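You operate a simulated robot arm through the tools that you are given. There is no shell and no other tool. Be economical: measure what you need, move in short steps, check, and stop when the job is done.

Carry out the task below with a simulated two-armed robot. There is one attempt and no reset: what you move stays moved.

TASK
Hold the grounds tub on the island top steady with one hand and put the sand-glass in it with the other.

The check looks at the end state, three seconds after you hand in, the way a careful person would. Anything else that was tipped, shoved, dropped, spilled or broken makes it a failure.

THE ROBOT
Two 7-joint arms with two-finger grippers on one trunk, on a base that drives. Base frame: it is fixed to the floor where the robot stands at the start and does not move with it; the origin is under the middle of the robot, x ahead of it, y to its left, z up. Units: cm, degrees, N and s.
The left shoulder is at the start at [2.4, 16.4, 133.2], the right one opposite. With the tool pointing down near the work surface each hand reaches from about 10 to 68 cm from the robot's upright axis, wherever it stands, measured 20 degrees to its own side. Places, roughly: grounds tub [-300, -125, 100]. Payload 2.45 kg a hand.
The tool frame of a hand sits at the grasp point between the pads (the TCP): z along the fingers, y along the line on which they close. The tips reach 2.6 cm beyond it. The gripper opens to 9.6 cm. The gripper's body begins 6.9 cm behind the TCP.
Orientation is that of the tool frame in the base frame, as a unit quaternion [x, y, z, w]. With the fingers straight down and closing along the base's y, the tool's x points along the base's -x, its y along +y and its z along -z.

THE INTERFACE
- The arms move only by the tool step_arm. It takes "left_increments", "right_increments" or both (then of equal length, played together; a hand with none holds still); each is a list of rows, each a list of 6 numbers: the shift along the tool's x, y, z in cm, then the turn, a rotation vector about the tool's x, y, z in degrees. In form: [[tx, ty, tz, rx, ry, rz], ...]. A call has 1 to 12 rows; each row is the pose to reach, as a shift and turn from the pose commanded when the call began, along the tool's axes at that moment. "left_claw" and "right_claw" are, for a hand that has rows, the gripper command, from -1 (shut) to 1 (fully open), values between in proportion, set as the call begins (left out, the last holds). Each row takes 0.2 s and may step no farther than 5 cm and 8.6 degrees from the row before; otherwise, or with a gripper value out of range, the whole call is refused. Where a pose cannot be reached the arm comes as near as it can. A force on the tool above 40 N (or 10 N above the force at the start of the call, whichever is more), or a blocked arm, ends the call early, and 0.2 s more pass. Each finger halts on what it meets, pressing with about 34 N; the grip force reading is that of the motor and also rises with nothing between the fingers. The clock runs only during rows and for 0.2 s after the last one: add rows that repeat a pose to give the fingers time. The reply holds the time, the measured pose of the TCP, the force on the tool along the base axes, the opening and the grip force, in the units named above and with some noise, with the torque about the TCP (base axes, N m) and any sound that the robot's microphone picked up.
- Cameras (640 x 400 px; columns grow to the right, rows downward): "scene" is now at [7.05, 3.91, 184.09]; the picture's right is [0.42, -0.91, 0.00], its down [-0.46, -0.21, -0.86] and it looks along [0.78, 0.36, -0.51] (base axes); focal length 260 px, centre (320, 200). "left" rides on the left gripper at [8.2, -0.3, -9.8] in its tool frame; the picture's right is [0.04, 1.00, 0.00], its down [-0.73, 0.03, -0.68] and it looks along [-0.68, 0.03, 0.73] (tool axes); focal length 256 px, centre (320, 200). "right" rides on the right gripper at [8.2, 0.3, -9.8] in its tool frame; the picture's right is [-0.04, 1.00, 0.00], its down [-0.73, -0.03, -0.68] and it looks along [-0.68, -0.03, 0.73] (tool axes); focal length 256 px, centre (320, 200). There is no depth. A picture from a camera that has moved, and an enlarged one, comes with that camera's place and axes in the base frame and with its lens. The place of the scene camera against the robot may be out by one fixed shift of up to 1.2 cm in any direction.
- get_image(camera): a new picture of that camera. It takes no simulated time.
- move_column(by): slides the trunk up (or, below 0, down) by that many cm; the arms and the scene camera ride with it, the base frame stays. It gives what a move gives, with no picture.
- roll_base(legs): drives the robot by 1 to 6 legs, each [ahead, left, turn to the left] in cm, cm and degrees, along the robot's own axes; the way and the turn of a leg run together, so that a leg with both is an arc; at most 150 cm and 180 degrees a leg. The arms and the cameras ride along, it lands a little off, and it stops where it bumps. It gives what a move gives.
- head_to(pan, tilt): turns the head with the scene camera to pan (to the left, within 120 degrees either way) and tilt (down, from -29 to 69), counted from straight ahead of the robot. It gives what a move gives.
- close_up(camera, box): a new picture of the part [left, top, right, bottom] of that camera's present view, enlarged. It takes no simulated time.
- sign_off(): hands the job in; it is judged then, once.

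Work in short steps. Places have to be worked out from the pictures, the camera data and where the tool is seen: move nearer, look again, correct. Check each grasp and each placing, and mend what went wrong. You have 120 turns and 92 pictures in all, those below and enlarged ones among them. Open the grippers and draw the arms clear of the work before you hand the job in, unless the task says otherwise; then end with one line.

The tools are called after "Request:" as name(argument=value, ...) on one line, values as JSON. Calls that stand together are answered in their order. step_arm: Moves the arms, as the interface text tells. Its arguments: {"type":"object","properties":{"left_increments":{"type":"array","items":{"type":"array","items":{"type":"number"}}},"left_claw":{"type":"number"},"right_increments":{"type":"array","items":{"type":"array","items":{"type":"number"}}},"right_claw":{"type":"number"}},"required":[]} The other tools are called the same way: move_column (by) slides the trunk up or down; roll_base (legs) drives the base; head_to (pan, tilt) turns the head that bears the scene camera; get_image (camera) takes a picture; close_up (camera, box) takes an enlarged picture of a part of a camera's view; sign_off () hands the job in.

At the start:

```text
time_s: 0.0
left_eef_pos: [32.15, 30.75, 155.69]
left_ee_rot: [0.002, 1.0, 0.003, 0.001]
left_force: [-0.3, -0.6, 0.6]
left_wrist_torque: [0.02, -0.03, 0.01]
left_opening: 9.6
left_grasp_force: 0.0
right_eef_pos: [38.29, -4.46, 155.92]
right_ee_rot: [0.0, 1.0, 0.003, -0.001]
right_force: [0.2, -1.4, 0.8]
right_wrist_torque: [0.06, 0.02, 0.03]
right_opening: 9.6
right_grasp_force: 0.1
trunk travel left (down, up): [-50.0, 6.7]
robot x, y, heading: [-0.13, 0.03, -0.0]
head pan, tilt: [24.8, 30.1]
```

scene: 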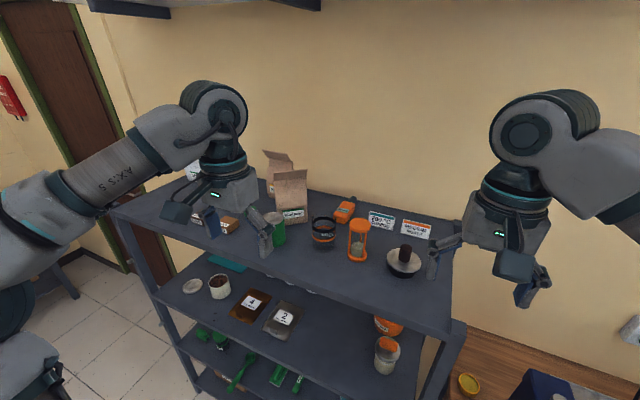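
right: 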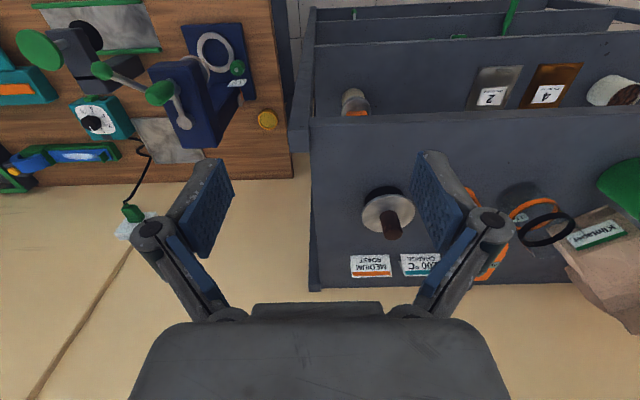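
left: 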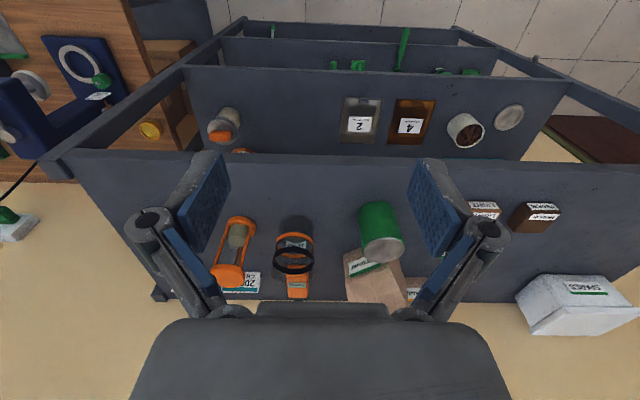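

First I look closely at the shelf top where the orange sand-glass stands, and at the other candidate lower down.

Request:
close_up(camera="scene", box=[240, 140, 480, 290])

Request:
close_up(camera="left", box=[160, 80, 420, 310])

Request:
close_up(camera="scene", box=[320, 290, 480, 400])

```text
2.67 times, centred on (360, 215) of scene
camera zoom: at [7.05, 3.91, 184.09], right [0.42, -0.91, 0.0], down [-0.46, -0.21, -0.86], along [0.78, 0.36, -0.51], focal length 694 px, centre (213, 160)
```

zoom: 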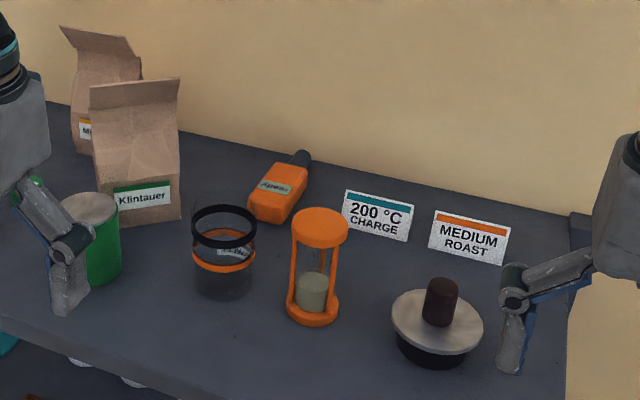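

```text
1.74 times, centred on (290, 195) of left
camera zoom: at [24.02, 30.46, 165.55], right [-0.04, 1.0, 0.01], down [0.73, 0.02, 0.68], along [0.68, 0.03, -0.73], focal length 445 px, centre (372, 209)
```

zoom: 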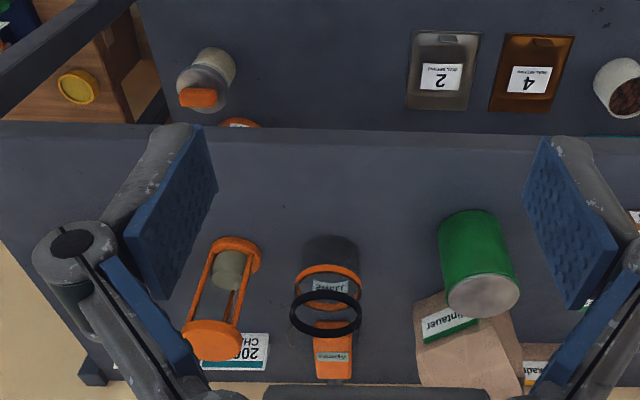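

```text
3.64 times, centred on (400, 345) of scene
camera zoom: at [7.05, 3.91, 184.09], right [0.42, -0.91, 0.0], down [-0.46, -0.21, -0.86], along [0.78, 0.36, -0.51], focal length 946 px, centre (29, -327)
```

zoom: 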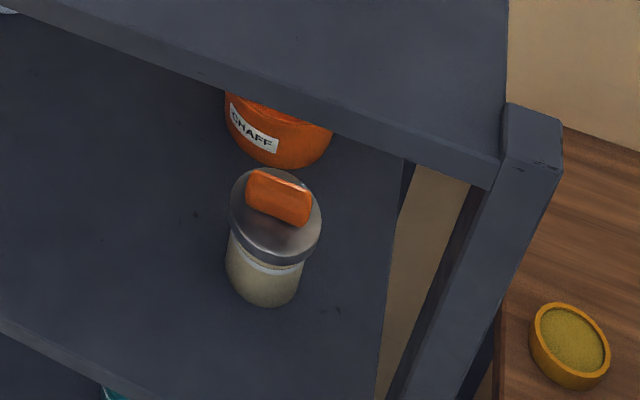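

The sand-glass stands upright on the shelf top, base about (60.4, 17.1, 133.5), top about z 144.5 and 5.3 cm wide. I bring the left hand above it at a safe height, with the opening narrowed.

Request:
step_arm(left_increments=[[-4, -1.9, 0, 0, 0, 0], [-8, -3.8, 0, 0, 0, 0], [-12, -5.7, 0, 0, 0, 0], [-16, -7.6, 0, 0, 0, 0], [-20, -9.5, 0, 0, 0, 0], [-24, -11.4, 0, 0, 0, 0], [-28.2, -13.4, 0, 0, 0, 0], [-28.2, -13.4, 0, 0, 0, 0]], left_claw=0.6)

Request:
get_image(camera="left")

Request:
get_image(camera="scene")

```text
time_s: 1.8
left_eef_pos: [48.49, 26.17, 147.15]
left_ee_rot: [-0.001, 1.0, -0.003, 0.002]
left_force: [0.2, 0.6, 0.0]
left_wrist_torque: [-0.06, 0.02, 0.02]
left_opening: 7.68
left_grasp_force: 0.0
left hand out of reach, approached as far as the arm can: row 2, 3, 4, 5, 6, 7, 8
right_eef_pos: [38.11, -2.71, 156.05]
right_ee_rot: [0.0, 1.0, -0.004, 0.0]
right_force: [-1.6, 0.7, -0.7]
right_wrist_torque: [0.01, -0.02, 0.0]
right_opening: 9.62
right_grasp_force: 0.1
trunk travel left (down, up): [-50.0, 6.7]
robot x, y, heading: [-0.21, 0.23, -0.1]
head pan, tilt: [24.8, 30.1]
```

```text
85 pictures are left
camera left: at [40.25, 25.83, 157.03], right [-0.04, 1.0, -0.01], down [0.73, 0.03, 0.68], along [0.68, 0.02, -0.73], focal length 256 px, centre (320, 200)
```

left: 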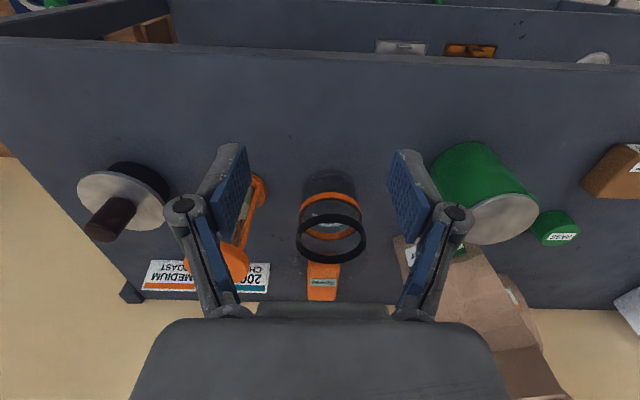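

```text
84 pictures are left
camera scene: at [7.2, 6.55, 184.01], right [0.42, -0.91, 0.01], down [-0.46, -0.23, -0.86], along [0.78, 0.36, -0.51], focal length 260 px, centre (320, 200)
```

scene: 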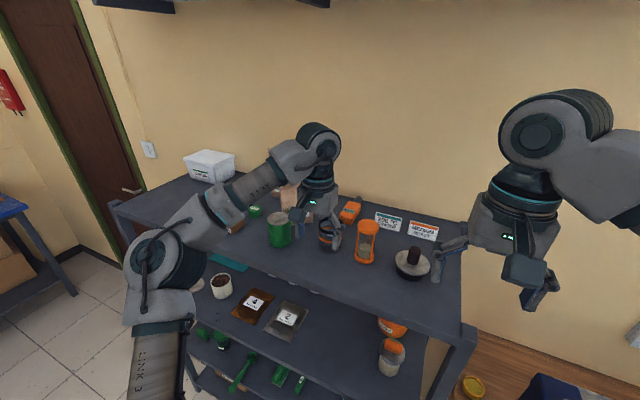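

The arm could not reach that high and far, and stopped hovering above the dripper. I raise the trunk and then drive a little closer to the shelf.

Request:
move_column(by=6.5)

Request:
roll_base(legs=[[7, -3, 0]])

Request:
get_image(camera="left")

```text
time_s: 2.8
left_eef_pos: [48.24, 25.94, 153.85]
left_ee_rot: [0.001, 1.0, -0.003, 0.001]
left_force: [-0.2, -0.3, 0.5]
left_wrist_torque: [-0.05, 0.04, -0.02]
left_opening: 7.71
left_grasp_force: 0.0
right_eef_pos: [38.13, -2.98, 162.51]
right_ee_rot: [-0.001, 1.0, -0.003, -0.001]
right_force: [-0.8, 1.8, -0.7]
right_wrist_torque: [-0.05, -0.05, 0.01]
right_opening: 9.59
right_grasp_force: 0.1
trunk travel left (down, up): [-56.5, 0.2]
robot x, y, heading: [-0.23, -0.32, -0.0]
head pan, tilt: [24.8, 30.1]
```

```text
time_s: 3.9
left_eef_pos: [53.53, 21.31, 154.47]
left_ee_rot: [-0.007, 1.0, -0.014, 0.004]
left_force: [0.0, 0.7, 0.9]
left_wrist_torque: [0.02, 0.07, -0.01]
left_opening: 7.69
left_grasp_force: 0.0
right_eef_pos: [42.43, -9.76, 162.7]
right_ee_rot: [0.014, 1.0, 0.005, 0.002]
right_force: [0.6, 0.3, 1.7]
right_wrist_torque: [0.01, 0.0, 0.03]
right_opening: 9.61
right_grasp_force: 0.1
trunk travel left (down, up): [-56.5, 0.2]
robot x, y, heading: [4.95, -3.64, -1.8]
head pan, tilt: [24.8, 30.1]
```

```text
83 pictures are left
camera left: at [45.33, 21.22, 164.24], right [-0.05, 1.0, -0.03], down [0.73, 0.06, 0.68], along [0.68, 0.01, -0.73], focal length 256 px, centre (320, 200)
```

left: 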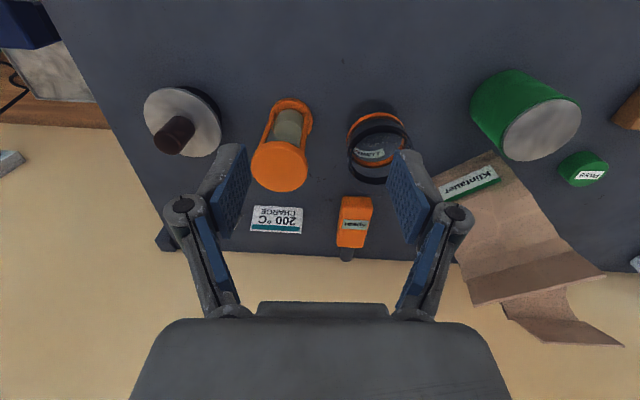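

Now the glass reads at about (59.8, 17.4). I move the hand over it, still high.

Request:
step_arm(left_increments=[[-2.1, -1.3, 0, 0, 0, 0], [-4.2, -2.6, 0, 0, 0, 0], [-6.3, -3.9, 0, 0, 0, 0], [-6.3, -3.9, 0, 0, 0, 0]])

Request:
get_image(camera="left")

Request:
get_image(camera="scene")

```text
time_s: 5.1
left_eef_pos: [51.79, 15.84, 156.51]
left_ee_rot: [-0.04, 0.999, -0.018, 0.009]
left_force: [-1.1, -0.6, 1.3]
left_wrist_torque: [0.09, -0.04, -0.02]
left_opening: 7.65
left_grasp_force: 0.1
left hand out of reach, approached as far as the arm can: row 1, 2, 3, 4
right_eef_pos: [40.09, -20.17, 162.46]
right_ee_rot: [0.016, 0.999, 0.038, 0.007]
right_force: [1.0, -1.3, 0.8]
right_wrist_torque: [0.11, 0.03, 0.01]
right_opening: 9.59
right_grasp_force: 0.0
trunk travel left (down, up): [-56.5, 0.2]
robot x, y, heading: [4.81, -3.64, -2.0]
head pan, tilt: [24.8, 30.1]
stopped in row 4 (left hand): the arm was blocked; the commanded pose is now the measured one
```

```text
82 pictures are left
camera left: at [43.43, 15.29, 166.23], right [-0.12, 0.99, -0.04], down [0.72, 0.11, 0.69], along [0.69, 0.05, -0.72], focal length 256 px, centre (320, 200)
```

left: 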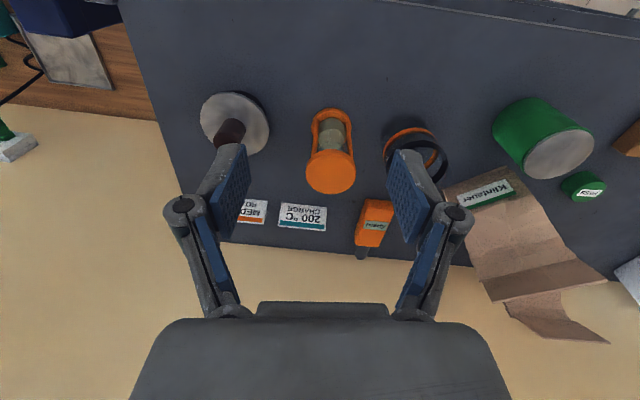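

```text
81 pictures are left
camera scene: at [10.32, -0.43, 190.78], right [0.39, -0.92, 0.0], down [-0.46, -0.19, -0.87], along [0.8, 0.34, -0.5], focal length 260 px, centre (320, 200)
```

scene: 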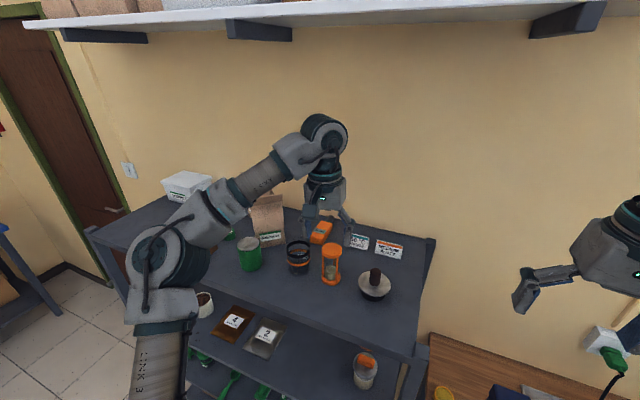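

The hand runs out of reach at this height, since the base is too far away. I drive nearer by a few centimetres with the hand well above everything.

Request:
roll_base(legs=[[8, 0, 2]])

Request:
get_image(camera="left")

Request:
head_to(pan=10, tilt=55)

Request:
get_image(camera="scene")

```text
time_s: 6.2
left_eef_pos: [51.59, 10.55, 157.94]
left_ee_rot: [-0.03, 0.999, -0.016, 0.014]
left_force: [-1.2, -2.5, 0.9]
left_wrist_torque: [0.22, -0.13, 0.01]
left_opening: 7.69
left_grasp_force: 0.0
right_eef_pos: [37.0, -27.83, 161.55]
right_ee_rot: [0.047, 0.997, 0.064, 0.015]
right_force: [0.3, -1.6, 1.0]
right_wrist_torque: [0.13, 0.01, -0.01]
right_opening: 9.58
right_grasp_force: 0.0
trunk travel left (down, up): [-56.5, 0.2]
robot x, y, heading: [5.44, -0.58, -5.4]
head pan, tilt: [24.8, 30.1]
stopped in leg 1: the robot was blocked; the commanded pose is now the measured one
```

```text
80 pictures are left
camera left: at [43.09, 10.09, 167.67], right [-0.1, 0.99, -0.03], down [0.71, 0.1, 0.7], along [0.7, 0.05, -0.72], focal length 256 px, centre (320, 200)
```

left: 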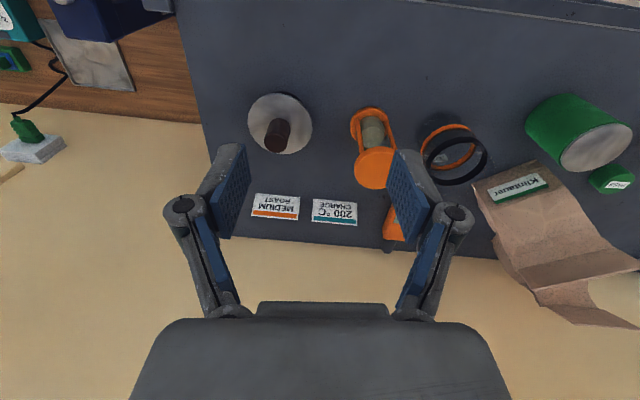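

```text
time_s: 7.1
left_eef_pos: [52.96, 13.76, 157.43]
left_ee_rot: [-0.044, 0.999, -0.032, 0.009]
left_force: [0.2, -0.9, 0.3]
left_wrist_torque: [0.11, -0.03, 0.01]
left_opening: 7.7
left_grasp_force: 0.0
right_eef_pos: [38.44, -25.88, 161.49]
right_ee_rot: [0.046, 0.997, 0.057, 0.011]
right_force: [0.1, -0.3, 0.5]
right_wrist_torque: [0.06, 0.03, -0.01]
right_opening: 9.6
right_grasp_force: 0.0
trunk travel left (down, up): [-56.5, 0.2]
robot x, y, heading: [5.1, -0.99, -5.4]
head pan, tilt: [10.0, 55.0]
```

```text
79 pictures are left
camera scene: at [10.28, -1.71, 187.12], right [0.08, -1.0, -0.01], down [-0.81, -0.06, -0.58], along [0.58, 0.05, -0.82], focal length 260 px, centre (320, 200)
```

scene: 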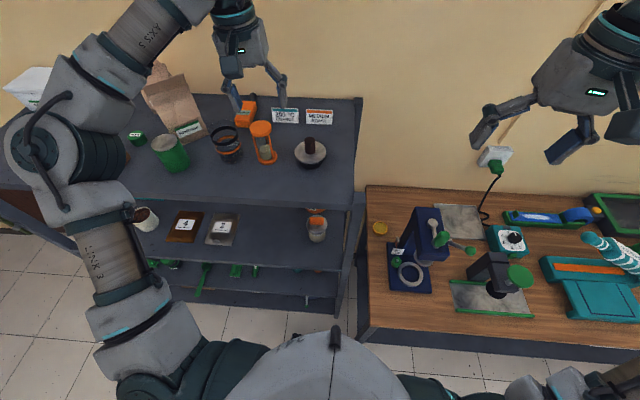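

The base is touching the furniture, so no closer approach is possible. I back off a little, straighten, and tilt the hand forward 30° so the wrist needs less reach.

Request:
roll_base(legs=[[-5, 0, 5]])

Request:
head_to(pan=15, tilt=40)

Request:
get_image(camera="scene")

```text
time_s: 8.0
left_eef_pos: [48.79, 21.75, 156.37]
left_ee_rot: [-0.098, 0.994, -0.047, 0.001]
left_force: [0.5, 0.3, -1.1]
left_wrist_torque: [-0.03, 0.12, -0.03]
left_opening: 7.67
left_grasp_force: 0.0
right_eef_pos: [37.96, -19.9, 161.17]
right_ee_rot: [0.001, 0.999, 0.05, 0.0]
right_force: [1.2, 0.3, -0.3]
right_wrist_torque: [0.02, 0.11, -0.03]
right_opening: 9.59
right_grasp_force: 0.0
trunk travel left (down, up): [-56.5, 0.2]
robot x, y, heading: [0.34, -0.43, -0.2]
head pan, tilt: [10.0, 55.0]
```

```text
time_s: 8.8
left_eef_pos: [48.12, 24.84, 156.09]
left_ee_rot: [-0.099, 0.994, -0.054, 0.001]
left_force: [2.1, -1.7, 1.2]
left_wrist_torque: [0.14, 0.08, 0.0]
left_opening: 7.67
left_grasp_force: 0.1
right_eef_pos: [37.31, -16.62, 161.65]
right_ee_rot: [0.002, 0.999, 0.042, 0.002]
right_force: [-0.9, 0.9, -0.2]
right_wrist_torque: [-0.13, 0.02, -0.01]
right_opening: 9.61
right_grasp_force: 0.1
trunk travel left (down, up): [-56.5, 0.2]
robot x, y, heading: [0.47, 0.14, -0.5]
head pan, tilt: [15.0, 40.0]
```

```text
78 pictures are left
camera scene: at [8.19, 7.4, 188.89], right [0.26, -0.97, 0.02], down [-0.63, -0.19, -0.76], along [0.73, 0.18, -0.65], focal length 260 px, centre (320, 200)
```

scene: 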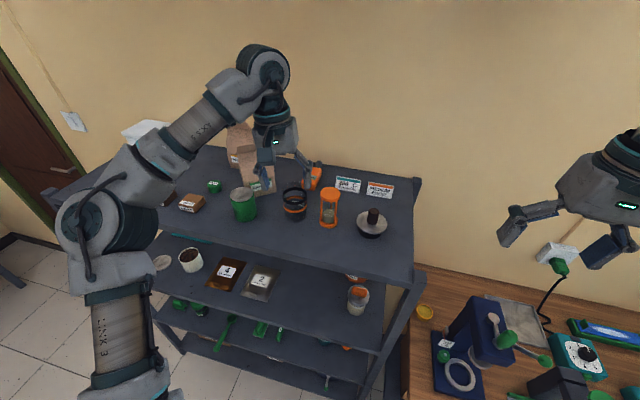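

The hand also picked up about 11° yaw and 6° roll when it was blocked. I undo those first, in place.

Request:
step_arm(left_increments=[[0, 0, 0, -3, 0, 5.7], [0, 0, 0, -6, 0, 11.4], [0, 0, 0, -6, 0, 11.4], [0, 0, 0, -6, 0, 11.4], [0, 0, 0, -6, 0, 11.4]])

```text
time_s: 10.0
left_eef_pos: [45.41, 23.83, 155.27]
left_ee_rot: [-0.002, 1.0, 0.0, 0.006]
left_force: [-0.2, 2.9, -0.7]
left_wrist_torque: [-0.21, 0.01, -0.03]
left_opening: 7.67
left_grasp_force: 0.1
left hand out of reach, approached as far as the arm can: row 1, 2, 3, 4, 5
right_eef_pos: [36.2, -19.39, 161.65]
right_ee_rot: [0.001, 0.999, 0.047, 0.005]
right_force: [-1.0, 0.1, -0.6]
right_wrist_torque: [-0.02, 0.0, -0.01]
right_opening: 9.59
right_grasp_force: 0.1
trunk travel left (down, up): [-56.5, 0.2]
robot x, y, heading: [0.16, -0.26, 0.1]
head pan, tilt: [15.0, 40.0]
```

Orientation is square again. Now I tilt the fingers forward 30°.

Request:
step_arm(left_increments=[[0, 0, 0, 0, -7.5, 0], [0, 0, 0, 0, -15, 0], [0, 0, 0, 0, -22.5, 0], [0, 0, 0, 0, -30, 0], [0, 0, 0, 0, -30, 0], [0, 0, 0, 0, -30, 0]])

Request:
get_image(camera="left")

```text
time_s: 11.6
left_eef_pos: [45.23, 21.92, 155.25]
left_ee_rot: [0.006, 0.964, 0.007, 0.265]
left_force: [0.4, 0.2, 0.5]
left_wrist_torque: [0.0, 0.0, -0.02]
left_opening: 7.68
left_grasp_force: 0.0
right_eef_pos: [36.03, -20.82, 161.47]
right_ee_rot: [0.003, 0.999, 0.052, 0.006]
right_force: [-1.3, 0.3, 0.3]
right_wrist_torque: [-0.08, -0.01, -0.01]
right_opening: 9.61
right_grasp_force: 0.1
trunk travel left (down, up): [-56.5, 0.2]
robot x, y, heading: [0.52, -0.75, -0.3]
head pan, tilt: [15.0, 40.0]
stopped in row 6 (left hand): the arm was blocked; the commanded pose is now the measured one
```

```text
77 pictures are left
camera left: at [33.12, 21.68, 159.6], right [-0.03, 1.0, 0.0], down [0.28, 0.01, 0.96], along [0.96, 0.02, -0.28], focal length 256 px, centre (320, 200)
```

left: 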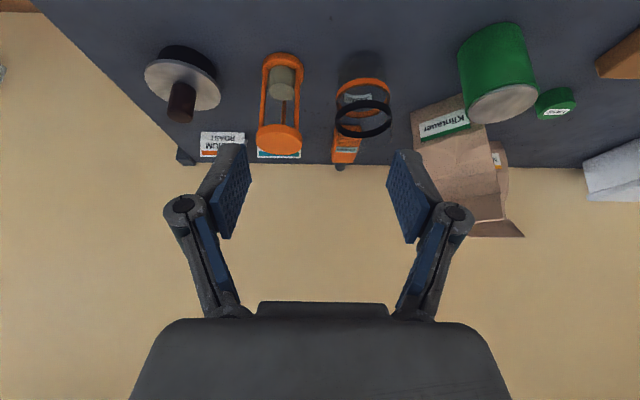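

The glass stays at about (60, 17.5) from this view. I move to a standoff behind and above it along the tilted approach line.

Request:
step_arm(left_increments=[[-1.5, -1.1, 2.55, 0, 0, 0], [-3, -2.2, 5.1, 0, 0, 0], [-4.45, -3.3, 7.65, 0, 0, 0], [-5.9, -4.4, 10.2, 0, 0, 0], [-5.9, -4.4, 10.2, 0, 0, 0], [-5.9, -4.4, 10.2, 0, 0, 0]])

Request:
get_image(camera="left")

Request:
get_image(camera="scene")

```text
time_s: 13.2
left_eef_pos: [54.99, 15.04, 151.0]
left_ee_rot: [-0.019, 0.964, 0.0, 0.266]
left_force: [0.4, -1.3, 0.3]
left_wrist_torque: [0.06, 0.04, 0.04]
left_opening: 7.69
left_grasp_force: 0.1
right_eef_pos: [35.23, -26.77, 160.92]
right_ee_rot: [0.005, 0.997, 0.074, 0.011]
right_force: [0.8, -0.7, 0.3]
right_wrist_torque: [0.1, 0.04, -0.03]
right_opening: 9.58
right_grasp_force: 0.2
trunk travel left (down, up): [-56.5, 0.2]
robot x, y, heading: [0.06, -0.73, -0.8]
head pan, tilt: [15.0, 40.0]
stopped in row 6 (left hand): the arm was blocked; the commanded pose is now the measured one
```

```text
76 pictures are left
camera left: at [43.01, 14.31, 155.24], right [-0.07, 1.0, -0.03], down [0.28, 0.05, 0.96], along [0.96, 0.06, -0.28], focal length 256 px, centre (320, 200)
```

left: 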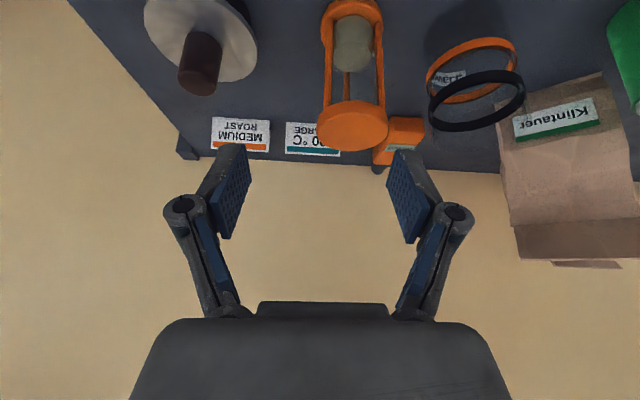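

```text
75 pictures are left
camera scene: at [7.15, 0.99, 189.06], right [0.25, -0.97, 0.0], down [-0.62, -0.16, -0.76], along [0.74, 0.19, -0.64], focal length 260 px, centre (320, 200)
```

scene: 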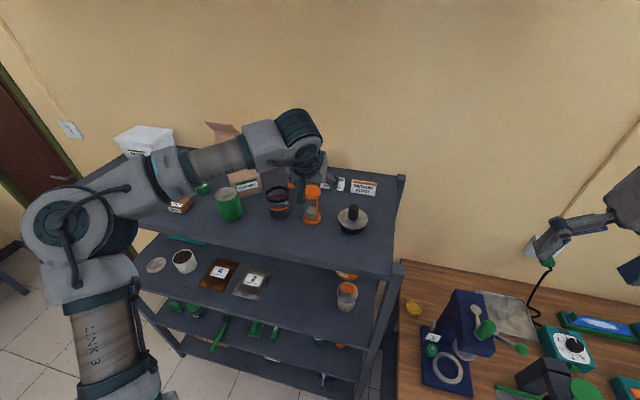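

Readings wander as if the robot were swaying. I hold still for a while to see whether it settles.

Request:
step_arm(left_increments=[[0, 0, 0, 0, 0, 0], [0, 0, 0, 0, 0, 0], [0, 0, 0, 0, 0, 0], [0, 0, 0, 0, 0, 0]])

Request:
step_arm(left_increments=[[0, 0, 0, 0, 0, 0], [0, 0, 0, 0, 0, 0], [0, 0, 0, 0, 0, 0], [0, 0, 0, 0, 0, 0]])

Request:
step_arm(left_increments=[[0, 0, 0, 0, 0, 0], [0, 0, 0, 0, 0, 0], [0, 0, 0, 0, 0, 0], [0, 0, 0, 0, 0, 0], [0, 0, 0, 0, 0, 0], [0, 0, 0, 0, 0, 0], [0, 0, 0, 0, 0, 0], [0, 0, 0, 0, 0, 0]])

```text
time_s: 14.2
left_eef_pos: [55.11, 16.21, 150.92]
left_ee_rot: [-0.024, 0.964, -0.007, 0.266]
left_force: [0.7, -0.3, -0.8]
left_wrist_torque: [-0.03, 0.04, -0.05]
left_opening: 7.7
left_grasp_force: 0.1
right_eef_pos: [35.24, -25.52, 161.08]
right_ee_rot: [0.004, 0.998, 0.07, 0.011]
right_force: [-0.6, 0.4, -0.3]
right_wrist_torque: [-0.01, 0.04, 0.0]
right_opening: 9.62
right_grasp_force: 0.1
trunk travel left (down, up): [-56.5, 0.2]
robot x, y, heading: [0.1, -0.85, -0.6]
head pan, tilt: [15.0, 40.0]
```

```text
time_s: 15.4
left_eef_pos: [54.67, 9.89, 151.96]
left_ee_rot: [-0.026, 0.963, 0.008, 0.268]
left_force: [-0.6, -3.1, -0.4]
left_wrist_torque: [0.22, 0.01, 0.11]
left_opening: 7.67
left_grasp_force: 0.0
right_eef_pos: [34.82, -33.03, 159.93]
right_ee_rot: [0.006, 0.995, 0.098, 0.016]
right_force: [0.3, -2.0, 0.8]
right_wrist_torque: [0.17, -0.03, -0.01]
right_opening: 9.59
right_grasp_force: 0.1
trunk travel left (down, up): [-56.5, 0.2]
robot x, y, heading: [0.4, -1.08, -0.6]
head pan, tilt: [15.0, 40.0]
stopped in row 4 (left hand): the arm was blocked; the commanded pose is now the measured one
```

```text
time_s: 17.4
left_eef_pos: [54.88, 13.26, 152.89]
left_ee_rot: [-0.068, 0.961, -0.021, 0.266]
left_force: [-0.3, -2.0, 0.3]
left_wrist_torque: [0.15, 0.03, 0.08]
left_opening: 7.69
left_grasp_force: 0.1
right_eef_pos: [34.84, -33.79, 159.79]
right_ee_rot: [0.008, 0.992, 0.118, 0.031]
right_force: [-0.4, -1.2, 0.1]
right_wrist_torque: [0.15, -0.02, 0.0]
right_opening: 9.59
right_grasp_force: 0.1
trunk travel left (down, up): [-56.5, 0.2]
robot x, y, heading: [-0.07, -0.79, -0.6]
head pan, tilt: [15.0, 40.0]
stopped in row 8 (left hand): the arm was blocked; the commanded pose is now the measured one
```

The upper body clearly sways sideways by several cm. I sample it with short holds to see its period and whether it dies out.

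Request:
step_arm(left_increments=[[0, 0, 0, 0, 0, 0]])

Request:
step_arm(left_increments=[[0, 0, 0, 0, 0, 0]])

Request:
step_arm(left_increments=[[0, 0, 0, 0, 0, 0]])

Request:
step_arm(left_increments=[[0, 0, 0, 0, 0, 0]])

Request:
step_arm(left_increments=[[0, 0, 0, 0, 0, 0]])

Request:
step_arm(left_increments=[[0, 0, 0, 0, 0, 0]])

```text
time_s: 17.8
left_eef_pos: [54.48, 16.11, 151.95]
left_ee_rot: [-0.051, 0.963, -0.016, 0.266]
left_force: [0.6, -1.5, 0.9]
left_wrist_torque: [0.02, 0.03, 0.01]
left_opening: 7.69
left_grasp_force: 0.2
right_eef_pos: [34.45, -28.75, 160.42]
right_ee_rot: [0.005, 0.996, 0.092, 0.021]
right_force: [0.1, -0.1, 0.2]
right_wrist_torque: [0.01, 0.0, -0.01]
right_opening: 9.6
right_grasp_force: 0.1
trunk travel left (down, up): [-56.5, 0.2]
robot x, y, heading: [-0.15, 0.54, -0.4]
head pan, tilt: [15.0, 40.0]
```

```text
time_s: 18.4
left_eef_pos: [54.37, 14.55, 153.62]
left_ee_rot: [-0.093, 0.959, -0.034, 0.266]
left_force: [0.3, -1.7, -0.2]
left_wrist_torque: [0.1, 0.0, 0.07]
left_opening: 7.68
left_grasp_force: 0.0
right_eef_pos: [34.41, -34.71, 159.68]
right_ee_rot: [0.009, 0.99, 0.133, 0.044]
right_force: [0.2, -0.9, 0.0]
right_wrist_torque: [0.12, -0.01, 0.01]
right_opening: 9.63
right_grasp_force: 0.1
trunk travel left (down, up): [-56.5, 0.2]
robot x, y, heading: [-0.17, 0.51, -0.9]
head pan, tilt: [15.0, 40.0]
stopped in row 1 (left hand): the arm was blocked; the commanded pose is now the measured one
```

```text
time_s: 18.8
left_eef_pos: [54.49, 15.86, 152.83]
left_ee_rot: [-0.072, 0.961, -0.026, 0.265]
left_force: [0.5, -0.1, -0.6]
left_wrist_torque: [0.02, -0.01, 0.01]
left_opening: 7.69
left_grasp_force: 0.0
right_eef_pos: [34.36, -31.3, 159.93]
right_ee_rot: [0.005, 0.993, 0.112, 0.031]
right_force: [0.3, -0.3, 0.3]
right_wrist_torque: [0.03, -0.02, -0.01]
right_opening: 9.64
right_grasp_force: 0.0
trunk travel left (down, up): [-56.5, 0.2]
robot x, y, heading: [-0.12, 0.7, -1.0]
head pan, tilt: [15.0, 40.0]
```

```text
time_s: 19.4
left_eef_pos: [54.32, 15.85, 154.15]
left_ee_rot: [-0.112, 0.957, -0.046, 0.265]
left_force: [-1.0, -0.8, -0.5]
left_wrist_torque: [0.1, 0.02, 0.04]
left_opening: 7.67
left_grasp_force: 0.0
right_eef_pos: [34.24, -35.65, 159.43]
right_ee_rot: [0.009, 0.988, 0.147, 0.055]
right_force: [-0.1, -1.2, 0.1]
right_wrist_torque: [0.09, 0.03, 0.02]
right_opening: 9.58
right_grasp_force: 0.1
trunk travel left (down, up): [-56.5, 0.2]
robot x, y, heading: [0.13, 0.7, -1.2]
head pan, tilt: [15.0, 40.0]
stopped in row 1 (left hand): the arm was blocked; the commanded pose is now the measured one
```

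```text
time_s: 19.8
left_eef_pos: [54.33, 15.7, 153.46]
left_ee_rot: [-0.091, 0.959, -0.034, 0.265]
left_force: [0.2, -1.2, -0.3]
left_wrist_torque: [-0.03, 0.02, -0.01]
left_opening: 7.66
left_grasp_force: 0.0
right_eef_pos: [33.98, -33.34, 159.62]
right_ee_rot: [0.007, 0.991, 0.128, 0.042]
right_force: [0.4, -0.1, 1.2]
right_wrist_torque: [0.0, 0.01, 0.01]
right_opening: 9.59
right_grasp_force: 0.0
trunk travel left (down, up): [-56.5, 0.2]
robot x, y, heading: [-0.4, 1.22, -1.0]
head pan, tilt: [15.0, 40.0]
```

```text
time_s: 20.4
left_eef_pos: [54.34, 16.75, 154.57]
left_ee_rot: [-0.13, 0.954, -0.055, 0.264]
left_force: [0.6, -1.3, 0.5]
left_wrist_torque: [0.05, 0.03, 0.02]
left_opening: 7.67
left_grasp_force: 0.1
right_eef_pos: [34.29, -36.32, 159.25]
right_ee_rot: [0.009, 0.985, 0.158, 0.065]
right_force: [0.3, -0.8, -0.1]
right_wrist_torque: [0.09, -0.01, 0.0]
right_opening: 9.61
right_grasp_force: 0.0
trunk travel left (down, up): [-56.5, 0.2]
robot x, y, heading: [-0.28, 1.27, -1.0]
head pan, tilt: [15.0, 40.0]
stopped in row 1 (left hand): the arm was blocked; the commanded pose is now the measured one
```

Both hands are slowly rolling. I check the head view to tell whether the body itself is leaning.

Request:
get_image(camera="scene")

Request:
get_image(camera="right")

```text
74 pictures are left
camera scene: at [6.84, 3.02, 189.06], right [0.24, -0.97, 0.0], down [-0.63, -0.16, -0.76], along [0.74, 0.19, -0.65], focal length 260 px, centre (320, 200)
```

scene: 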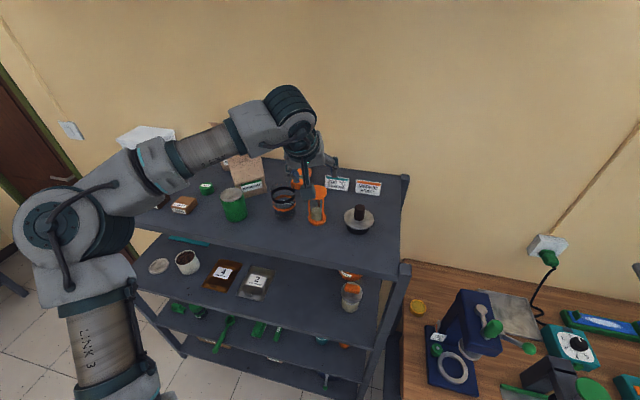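

```text
73 pictures are left
camera right: at [24.97, -38.9, 167.58], right [0.04, 0.95, 0.32], down [0.64, -0.27, 0.72], along [0.77, 0.18, -0.62], focal length 256 px, centre (320, 200)
```

right: 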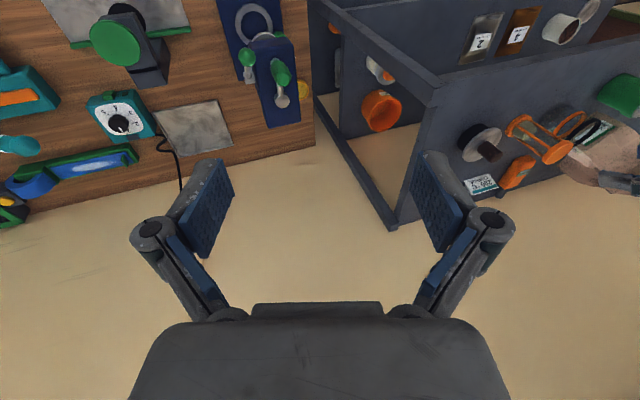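

The body is upright; it is oscillating (about a 1 s period) and each "blocked" reset ratchets the hand poses. I let time pass using head moves instead, to let it damp.

Request:
head_to(pan=16, tilt=40)

Request:
head_to(pan=15, tilt=40)

Request:
head_to(pan=16, tilt=40)

Request:
head_to(pan=15, tilt=40)

Request:
head_to(pan=16, tilt=40)

Request:
head_to(pan=15, tilt=40)

```text
time_s: 21.0
left_eef_pos: [54.27, 22.42, 153.54]
left_ee_rot: [-0.117, 0.956, -0.06, 0.262]
left_force: [-0.1, 0.8, 0.5]
left_wrist_torque: [-0.11, 0.1, -0.04]
left_opening: 7.67
left_grasp_force: 0.0
right_eef_pos: [34.14, -28.09, 160.79]
right_ee_rot: [0.002, 0.991, 0.123, 0.053]
right_force: [-0.2, -0.1, 0.5]
right_wrist_torque: [-0.09, -0.01, 0.03]
right_opening: 9.6
right_grasp_force: 0.1
trunk travel left (down, up): [-56.5, 0.2]
robot x, y, heading: [0.04, 2.61, -1.1]
head pan, tilt: [16.0, 40.0]
```

```text
time_s: 21.6
left_eef_pos: [54.08, 10.62, 154.4]
left_ee_rot: [-0.1, 0.958, -0.027, 0.267]
left_force: [-0.6, -6.2, -1.6]
left_wrist_torque: [0.51, -0.17, 0.28]
left_opening: 7.67
left_grasp_force: 0.1
right_eef_pos: [34.04, -39.83, 158.61]
right_ee_rot: [0.01, 0.986, 0.159, 0.056]
right_force: [0.3, -0.4, -0.4]
right_wrist_torque: [0.09, 0.01, -0.04]
right_opening: 9.63
right_grasp_force: 0.1
trunk travel left (down, up): [-56.5, 0.2]
robot x, y, heading: [-0.3, 0.65, -1.1]
head pan, tilt: [15.0, 40.0]
```

```text
time_s: 22.2
left_eef_pos: [54.49, 23.48, 153.76]
left_ee_rot: [-0.133, 0.953, -0.07, 0.262]
left_force: [0.3, 2.5, 0.2]
left_wrist_torque: [-0.32, 0.06, -0.17]
left_opening: 7.68
left_grasp_force: 0.0
right_eef_pos: [34.56, -28.7, 160.7]
right_ee_rot: [0.004, 0.989, 0.134, 0.064]
right_force: [1.1, -0.8, -0.2]
right_wrist_torque: [-0.03, 0.06, 0.03]
right_opening: 9.6
right_grasp_force: 0.1
trunk travel left (down, up): [-56.5, 0.2]
robot x, y, heading: [-0.26, 2.18, -1.0]
head pan, tilt: [16.0, 40.0]
```

```text
time_s: 22.8
left_eef_pos: [54.03, 15.11, 154.15]
left_ee_rot: [-0.108, 0.957, -0.038, 0.265]
left_force: [-0.6, -0.9, -0.2]
left_wrist_torque: [0.03, -0.06, 0.01]
left_opening: 7.67
left_grasp_force: 0.1
right_eef_pos: [33.91, -35.76, 159.17]
right_ee_rot: [0.007, 0.988, 0.145, 0.053]
right_force: [-1.5, 0.2, 0.0]
right_wrist_torque: [-0.02, -0.05, 0.01]
right_opening: 9.58
right_grasp_force: 0.1
trunk travel left (down, up): [-56.5, 0.2]
robot x, y, heading: [-0.31, 1.44, -0.9]
head pan, tilt: [15.0, 40.0]
```

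```text
time_s: 23.4
left_eef_pos: [54.53, 18.12, 154.52]
left_ee_rot: [-0.136, 0.953, -0.062, 0.263]
left_force: [-0.1, 1.6, 0.4]
left_wrist_torque: [-0.05, 0.05, -0.05]
left_opening: 7.66
left_grasp_force: 0.0
right_eef_pos: [34.57, -35.31, 159.62]
right_ee_rot: [0.009, 0.986, 0.155, 0.066]
right_force: [-0.2, 0.1, 0.3]
right_wrist_torque: [0.03, 0.0, 0.01]
right_opening: 9.6
right_grasp_force: 0.0
trunk travel left (down, up): [-56.5, 0.2]
robot x, y, heading: [-0.16, 1.14, -1.0]
head pan, tilt: [16.0, 40.0]
```

```text
time_s: 24.1
left_eef_pos: [54.18, 21.73, 153.68]
left_ee_rot: [-0.117, 0.956, -0.058, 0.264]
left_force: [0.8, 1.4, 0.3]
left_wrist_torque: [-0.07, 0.09, -0.06]
left_opening: 7.69
left_grasp_force: 0.1
right_eef_pos: [34.18, -28.89, 160.54]
right_ee_rot: [0.003, 0.991, 0.125, 0.055]
right_force: [-0.4, -0.1, 0.8]
right_wrist_torque: [0.04, -0.01, 0.06]
right_opening: 9.6
right_grasp_force: 0.0
trunk travel left (down, up): [-56.5, 0.2]
robot x, y, heading: [-0.32, 2.19, -0.9]
head pan, tilt: [15.0, 40.0]
```

The sway is sustained at about ±6 cm, likely worst with the trunk fully up. I back away so the hand is clear of the shelf, then lower the trunk and see whether it calms.

Request:
roll_base(legs=[[-25, 0, 0]])

Request:
move_column(by=-15)

Request:
head_to(pan=14, tilt=40)

Request:
head_to(pan=15, tilt=40)

Request:
head_to(pan=14, tilt=40)

Request:
head_to(pan=15, tilt=40)

```text
time_s: 25.9
left_eef_pos: [29.23, 13.8, 153.88]
left_ee_rot: [-0.109, 0.958, -0.032, 0.264]
left_force: [-1.1, -0.1, -0.3]
left_wrist_torque: [0.06, -0.1, -0.02]
left_opening: 7.67
left_grasp_force: 0.1
right_eef_pos: [9.46, -37.06, 158.53]
right_ee_rot: [0.005, 0.988, 0.149, 0.048]
right_force: [0.9, 0.6, 0.3]
right_wrist_torque: [-0.01, 0.06, 0.03]
right_opening: 9.62
right_grasp_force: 0.1
trunk travel left (down, up): [-56.5, 0.2]
robot x, y, heading: [-25.73, 1.39, -0.4]
head pan, tilt: [15.0, 40.0]
```

```text
time_s: 27.6
left_eef_pos: [27.13, 14.2, 139.87]
left_ee_rot: [-0.107, 0.956, -0.036, 0.271]
left_force: [0.5, -3.4, -0.3]
left_wrist_torque: [0.29, -0.08, 0.16]
left_opening: 7.7
left_grasp_force: 0.2
right_eef_pos: [7.37, -36.48, 144.61]
right_ee_rot: [0.006, 0.987, 0.149, 0.056]
right_force: [-0.4, 0.1, 1.1]
right_wrist_torque: [0.04, -0.01, -0.01]
right_opening: 9.59
right_grasp_force: 0.1
trunk travel left (down, up): [-41.5, 15.2]
robot x, y, heading: [-25.72, 0.09, -0.6]
head pan, tilt: [15.0, 40.0]
```

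```text
time_s: 28.2
left_eef_pos: [27.78, 26.87, 138.19]
left_ee_rot: [-0.121, 0.954, -0.075, 0.263]
left_force: [0.1, 3.5, 0.3]
left_wrist_torque: [-0.25, 0.02, -0.15]
left_opening: 7.68
left_grasp_force: 0.1
right_eef_pos: [7.87, -23.45, 146.83]
right_ee_rot: [0.001, 0.993, 0.107, 0.054]
right_force: [0.2, 2.1, -0.2]
right_wrist_torque: [-0.19, 0.03, 0.01]
right_opening: 9.58
right_grasp_force: 0.0
trunk travel left (down, up): [-41.5, 15.2]
robot x, y, heading: [-25.63, 2.28, -0.6]
head pan, tilt: [14.0, 40.0]
```

```text
time_s: 28.9
left_eef_pos: [27.6, 16.16, 138.97]
left_ee_rot: [-0.113, 0.957, -0.038, 0.266]
left_force: [-1.2, 0.8, -1.7]
left_wrist_torque: [-0.11, -0.17, -0.09]
left_opening: 7.65
left_grasp_force: 0.1
right_eef_pos: [8.27, -34.44, 144.4]
right_ee_rot: [0.003, 0.989, 0.142, 0.05]
right_force: [1.3, 0.7, -0.6]
right_wrist_torque: [-0.05, 0.21, 0.01]
right_opening: 9.6
right_grasp_force: 0.1
trunk travel left (down, up): [-41.5, 15.2]
robot x, y, heading: [-26.25, 0.46, -0.3]
head pan, tilt: [15.0, 40.0]
```

```text
time_s: 29.5
left_eef_pos: [27.72, 20.29, 139.26]
left_ee_rot: [-0.125, 0.954, -0.063, 0.265]
left_force: [-0.6, 1.7, 1.0]
left_wrist_torque: [-0.13, -0.02, -0.04]
left_opening: 7.68
left_grasp_force: 0.0
right_eef_pos: [7.78, -31.7, 145.21]
right_ee_rot: [0.004, 0.99, 0.13, 0.053]
right_force: [-0.3, 0.9, 0.4]
right_wrist_torque: [-0.1, -0.02, -0.01]
right_opening: 9.62
right_grasp_force: 0.1
trunk travel left (down, up): [-41.5, 15.2]
robot x, y, heading: [-25.71, 0.6, -0.8]
head pan, tilt: [14.0, 40.0]
```

```text
time_s: 30.1
left_eef_pos: [27.57, 25.36, 138.43]
left_ee_rot: [-0.119, 0.954, -0.069, 0.265]
left_force: [0.5, 1.4, 0.5]
left_wrist_torque: [-0.06, 0.09, -0.02]
left_opening: 7.67
left_grasp_force: 0.0
right_eef_pos: [7.71, -25.23, 146.58]
right_ee_rot: [0.001, 0.992, 0.111, 0.056]
right_force: [-0.5, 1.0, -0.5]
right_wrist_torque: [-0.04, -0.03, -0.01]
right_opening: 9.63
right_grasp_force: 0.0
trunk travel left (down, up): [-41.5, 15.2]
robot x, y, heading: [-25.66, 2.54, -0.7]
head pan, tilt: [15.0, 40.0]
```

The rocking (period about 1 s) looks weakly damped now. I let more time pass with long head turns, which also let me look toward the island.

Request:
head_to(pan=-118, tilt=25)

Request:
head_to(pan=118, tilt=25)

Request:
get_image(camera="scene")

Request:
head_to(pan=-118, tilt=25)

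Request:
get_image(camera="scene")

Request:
head_to(pan=-117, tilt=25)

```text
time_s: 32.2
left_eef_pos: [28.33, 26.17, 137.86]
left_ee_rot: [-0.119, 0.955, -0.073, 0.261]
left_force: [2.6, 2.8, 1.0]
left_wrist_torque: [-0.2, 0.14, -0.1]
left_opening: 7.67
left_grasp_force: 0.0
right_eef_pos: [8.14, -24.27, 146.37]
right_ee_rot: [0.003, 0.993, 0.108, 0.052]
right_force: [0.5, 0.8, -0.5]
right_wrist_torque: [-0.18, 0.01, 0.03]
right_opening: 9.61
right_grasp_force: 0.0
trunk travel left (down, up): [-41.5, 15.2]
robot x, y, heading: [-26.22, 2.65, -0.9]
head pan, tilt: [-118.0, 25.0]
```

```text
time_s: 35.6
left_eef_pos: [27.61, 12.83, 139.8]
left_ee_rot: [-0.103, 0.957, -0.032, 0.269]
left_force: [-0.6, -1.7, -0.6]
left_wrist_torque: [0.11, -0.05, 0.04]
left_opening: 7.67
left_grasp_force: 0.1
right_eef_pos: [7.89, -37.6, 144.09]
right_ee_rot: [0.006, 0.987, 0.151, 0.054]
right_force: [0.5, -0.5, 0.6]
right_wrist_torque: [0.07, 0.0, 0.02]
right_opening: 9.61
right_grasp_force: 0.0
trunk travel left (down, up): [-41.5, 15.2]
robot x, y, heading: [-25.76, 0.6, -0.5]
head pan, tilt: [118.0, 25.0]
```

```text
72 pictures are left
camera scene: at [-30.71, 1.3, 176.66], right [0.89, 0.46, 0.02], down [0.19, -0.34, -0.92], along [-0.42, 0.82, -0.39], focal length 260 px, centre (320, 200)
```

scene: 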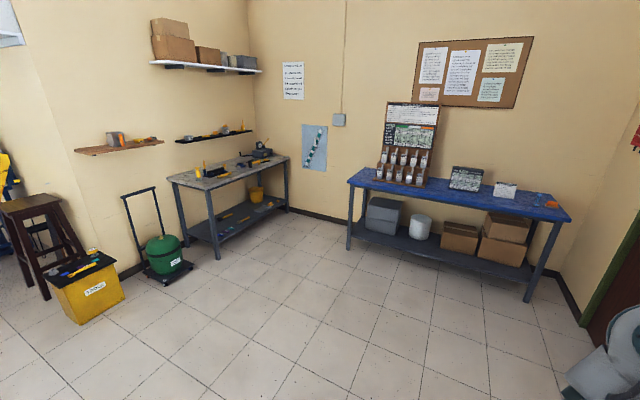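

```text
time_s: 38.9
left_eef_pos: [27.68, 25.02, 138.41]
left_ee_rot: [-0.12, 0.954, -0.068, 0.265]
left_force: [-1.1, 2.0, 0.6]
left_wrist_torque: [-0.05, 0.07, -0.03]
left_opening: 7.67
left_grasp_force: 0.0
right_eef_pos: [7.72, -25.21, 146.4]
right_ee_rot: [0.001, 0.992, 0.112, 0.056]
right_force: [0.1, 0.0, 0.2]
right_wrist_torque: [-0.05, -0.05, -0.01]
right_opening: 9.59
right_grasp_force: 0.1
trunk travel left (down, up): [-41.5, 15.2]
robot x, y, heading: [-25.63, 2.54, -0.7]
head pan, tilt: [-118.0, 25.0]
```

```text
71 pictures are left
camera scene: at [-30.92, -3.66, 176.54], right [-0.88, 0.48, -0.01], down [0.2, 0.36, -0.91], along [-0.43, -0.8, -0.41], focal length 260 px, centre (320, 200)
```

scene: 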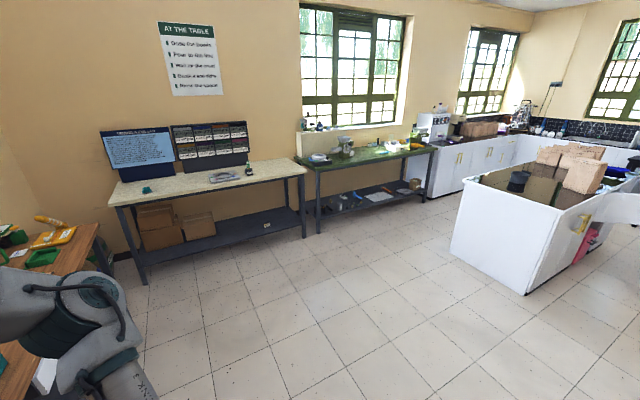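

```text
time_s: 39.5
left_eef_pos: [27.77, 12.75, 139.66]
left_ee_rot: [-0.105, 0.957, -0.031, 0.269]
left_force: [0.1, -3.4, -0.3]
left_wrist_torque: [0.21, 0.02, 0.15]
left_opening: 7.66
left_grasp_force: 0.2
right_eef_pos: [8.01, -37.78, 143.94]
right_ee_rot: [0.006, 0.987, 0.153, 0.053]
right_force: [-1.2, -3.1, 0.0]
right_wrist_torque: [0.23, -0.02, -0.05]
right_opening: 9.59
right_grasp_force: 0.1
trunk travel left (down, up): [-41.5, 15.2]
robot x, y, heading: [-25.62, -0.11, -0.7]
head pan, tilt: [-117.0, 25.0]
```

No decay, so it is a sustained oscillation. I lower the trunk a lot to see if a lower mass stops it.

Request:
move_column(by=-33)

Request:
head_to(pan=0, tilt=45)

Request:
head_to(pan=2, tilt=45)

Request:
head_to(pan=0, tilt=45)

Request:
head_to(pan=2, tilt=45)

Request:
get_image(camera="scene")

```text
time_s: 42.8
left_eef_pos: [28.02, 23.92, 105.14]
left_ee_rot: [-0.118, 0.955, -0.068, 0.264]
left_force: [1.3, 1.5, 0.4]
left_wrist_torque: [-0.13, 0.16, -0.07]
left_opening: 7.68
left_grasp_force: 0.1
right_eef_pos: [17.0, -26.66, 105.41]
right_ee_rot: [0.019, 0.991, 0.112, -0.066]
right_force: [-0.1, 2.4, -0.1]
right_wrist_torque: [-0.24, 0.03, 0.03]
right_opening: 9.57
right_grasp_force: 0.0
trunk travel left (down, up): [-8.5, 48.2]
robot x, y, heading: [-25.96, 2.43, -0.7]
head pan, tilt: [-117.0, 25.0]
```

```text
time_s: 44.8
left_eef_pos: [27.66, 16.06, 106.49]
left_ee_rot: [-0.107, 0.956, -0.038, 0.269]
left_force: [0.4, -2.0, 0.1]
left_wrist_torque: [0.06, -0.03, 0.04]
left_opening: 7.66
left_grasp_force: 0.0
right_eef_pos: [16.73, -34.58, 103.64]
right_ee_rot: [0.021, 0.987, 0.145, -0.065]
right_force: [-0.3, -1.0, 0.3]
right_wrist_torque: [0.13, 0.01, -0.04]
right_opening: 9.58
right_grasp_force: 0.2
trunk travel left (down, up): [-8.5, 48.2]
robot x, y, heading: [-26.02, 0.29, -0.7]
head pan, tilt: [0.0, 45.0]
```

```text
time_s: 45.4
left_eef_pos: [27.78, 20.48, 105.77]
left_ee_rot: [-0.114, 0.956, -0.055, 0.264]
left_force: [0.9, 0.3, 0.9]
left_wrist_torque: [0.03, 0.04, -0.02]
left_opening: 7.69
left_grasp_force: 0.0
right_eef_pos: [16.85, -30.19, 104.54]
right_ee_rot: [0.019, 0.99, 0.126, -0.065]
right_force: [0.3, -0.2, -0.4]
right_wrist_torque: [-0.01, 0.03, 0.01]
right_opening: 9.6
right_grasp_force: 0.1
trunk travel left (down, up): [-8.5, 48.2]
robot x, y, heading: [-25.92, 1.57, -0.7]
head pan, tilt: [2.0, 45.0]
```

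```text
time_s: 46.0
left_eef_pos: [27.75, 23.67, 105.41]
left_ee_rot: [-0.12, 0.955, -0.065, 0.263]
left_force: [0.2, 1.2, -0.4]
left_wrist_torque: [-0.1, 0.01, -0.05]
left_opening: 7.69
left_grasp_force: 0.1
right_eef_pos: [16.83, -27.15, 105.42]
right_ee_rot: [0.017, 0.991, 0.115, -0.064]
right_force: [-1.0, 1.2, 1.0]
right_wrist_torque: [-0.02, -0.01, 0.03]
right_opening: 9.61
right_grasp_force: 0.1
trunk travel left (down, up): [-8.5, 48.2]
robot x, y, heading: [-25.96, 2.41, -0.7]
head pan, tilt: [0.0, 45.0]
```

```text
time_s: 46.6
left_eef_pos: [27.86, 20.0, 105.87]
left_ee_rot: [-0.114, 0.956, -0.053, 0.265]
left_force: [0.4, 0.8, -0.3]
left_wrist_torque: [0.0, -0.01, -0.02]
left_opening: 7.7
left_grasp_force: 0.0
right_eef_pos: [16.91, -30.85, 104.47]
right_ee_rot: [0.018, 0.989, 0.129, -0.065]
right_force: [0.4, -0.5, 1.3]
right_wrist_torque: [0.0, -0.02, 0.0]
right_opening: 9.61
right_grasp_force: 0.1
trunk travel left (down, up): [-8.5, 48.2]
robot x, y, heading: [-25.7, 1.37, -0.6]
head pan, tilt: [2.0, 45.0]
```

```text
70 pictures are left
camera scene: at [5.86, -0.81, 137.66], right [0.02, -1.0, -0.01], down [-0.71, -0.01, -0.7], along [0.7, 0.03, -0.71], focal length 260 px, centre (320, 200)
```

scene: 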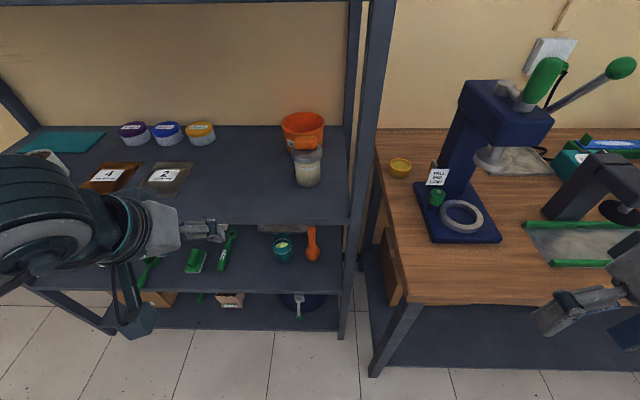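

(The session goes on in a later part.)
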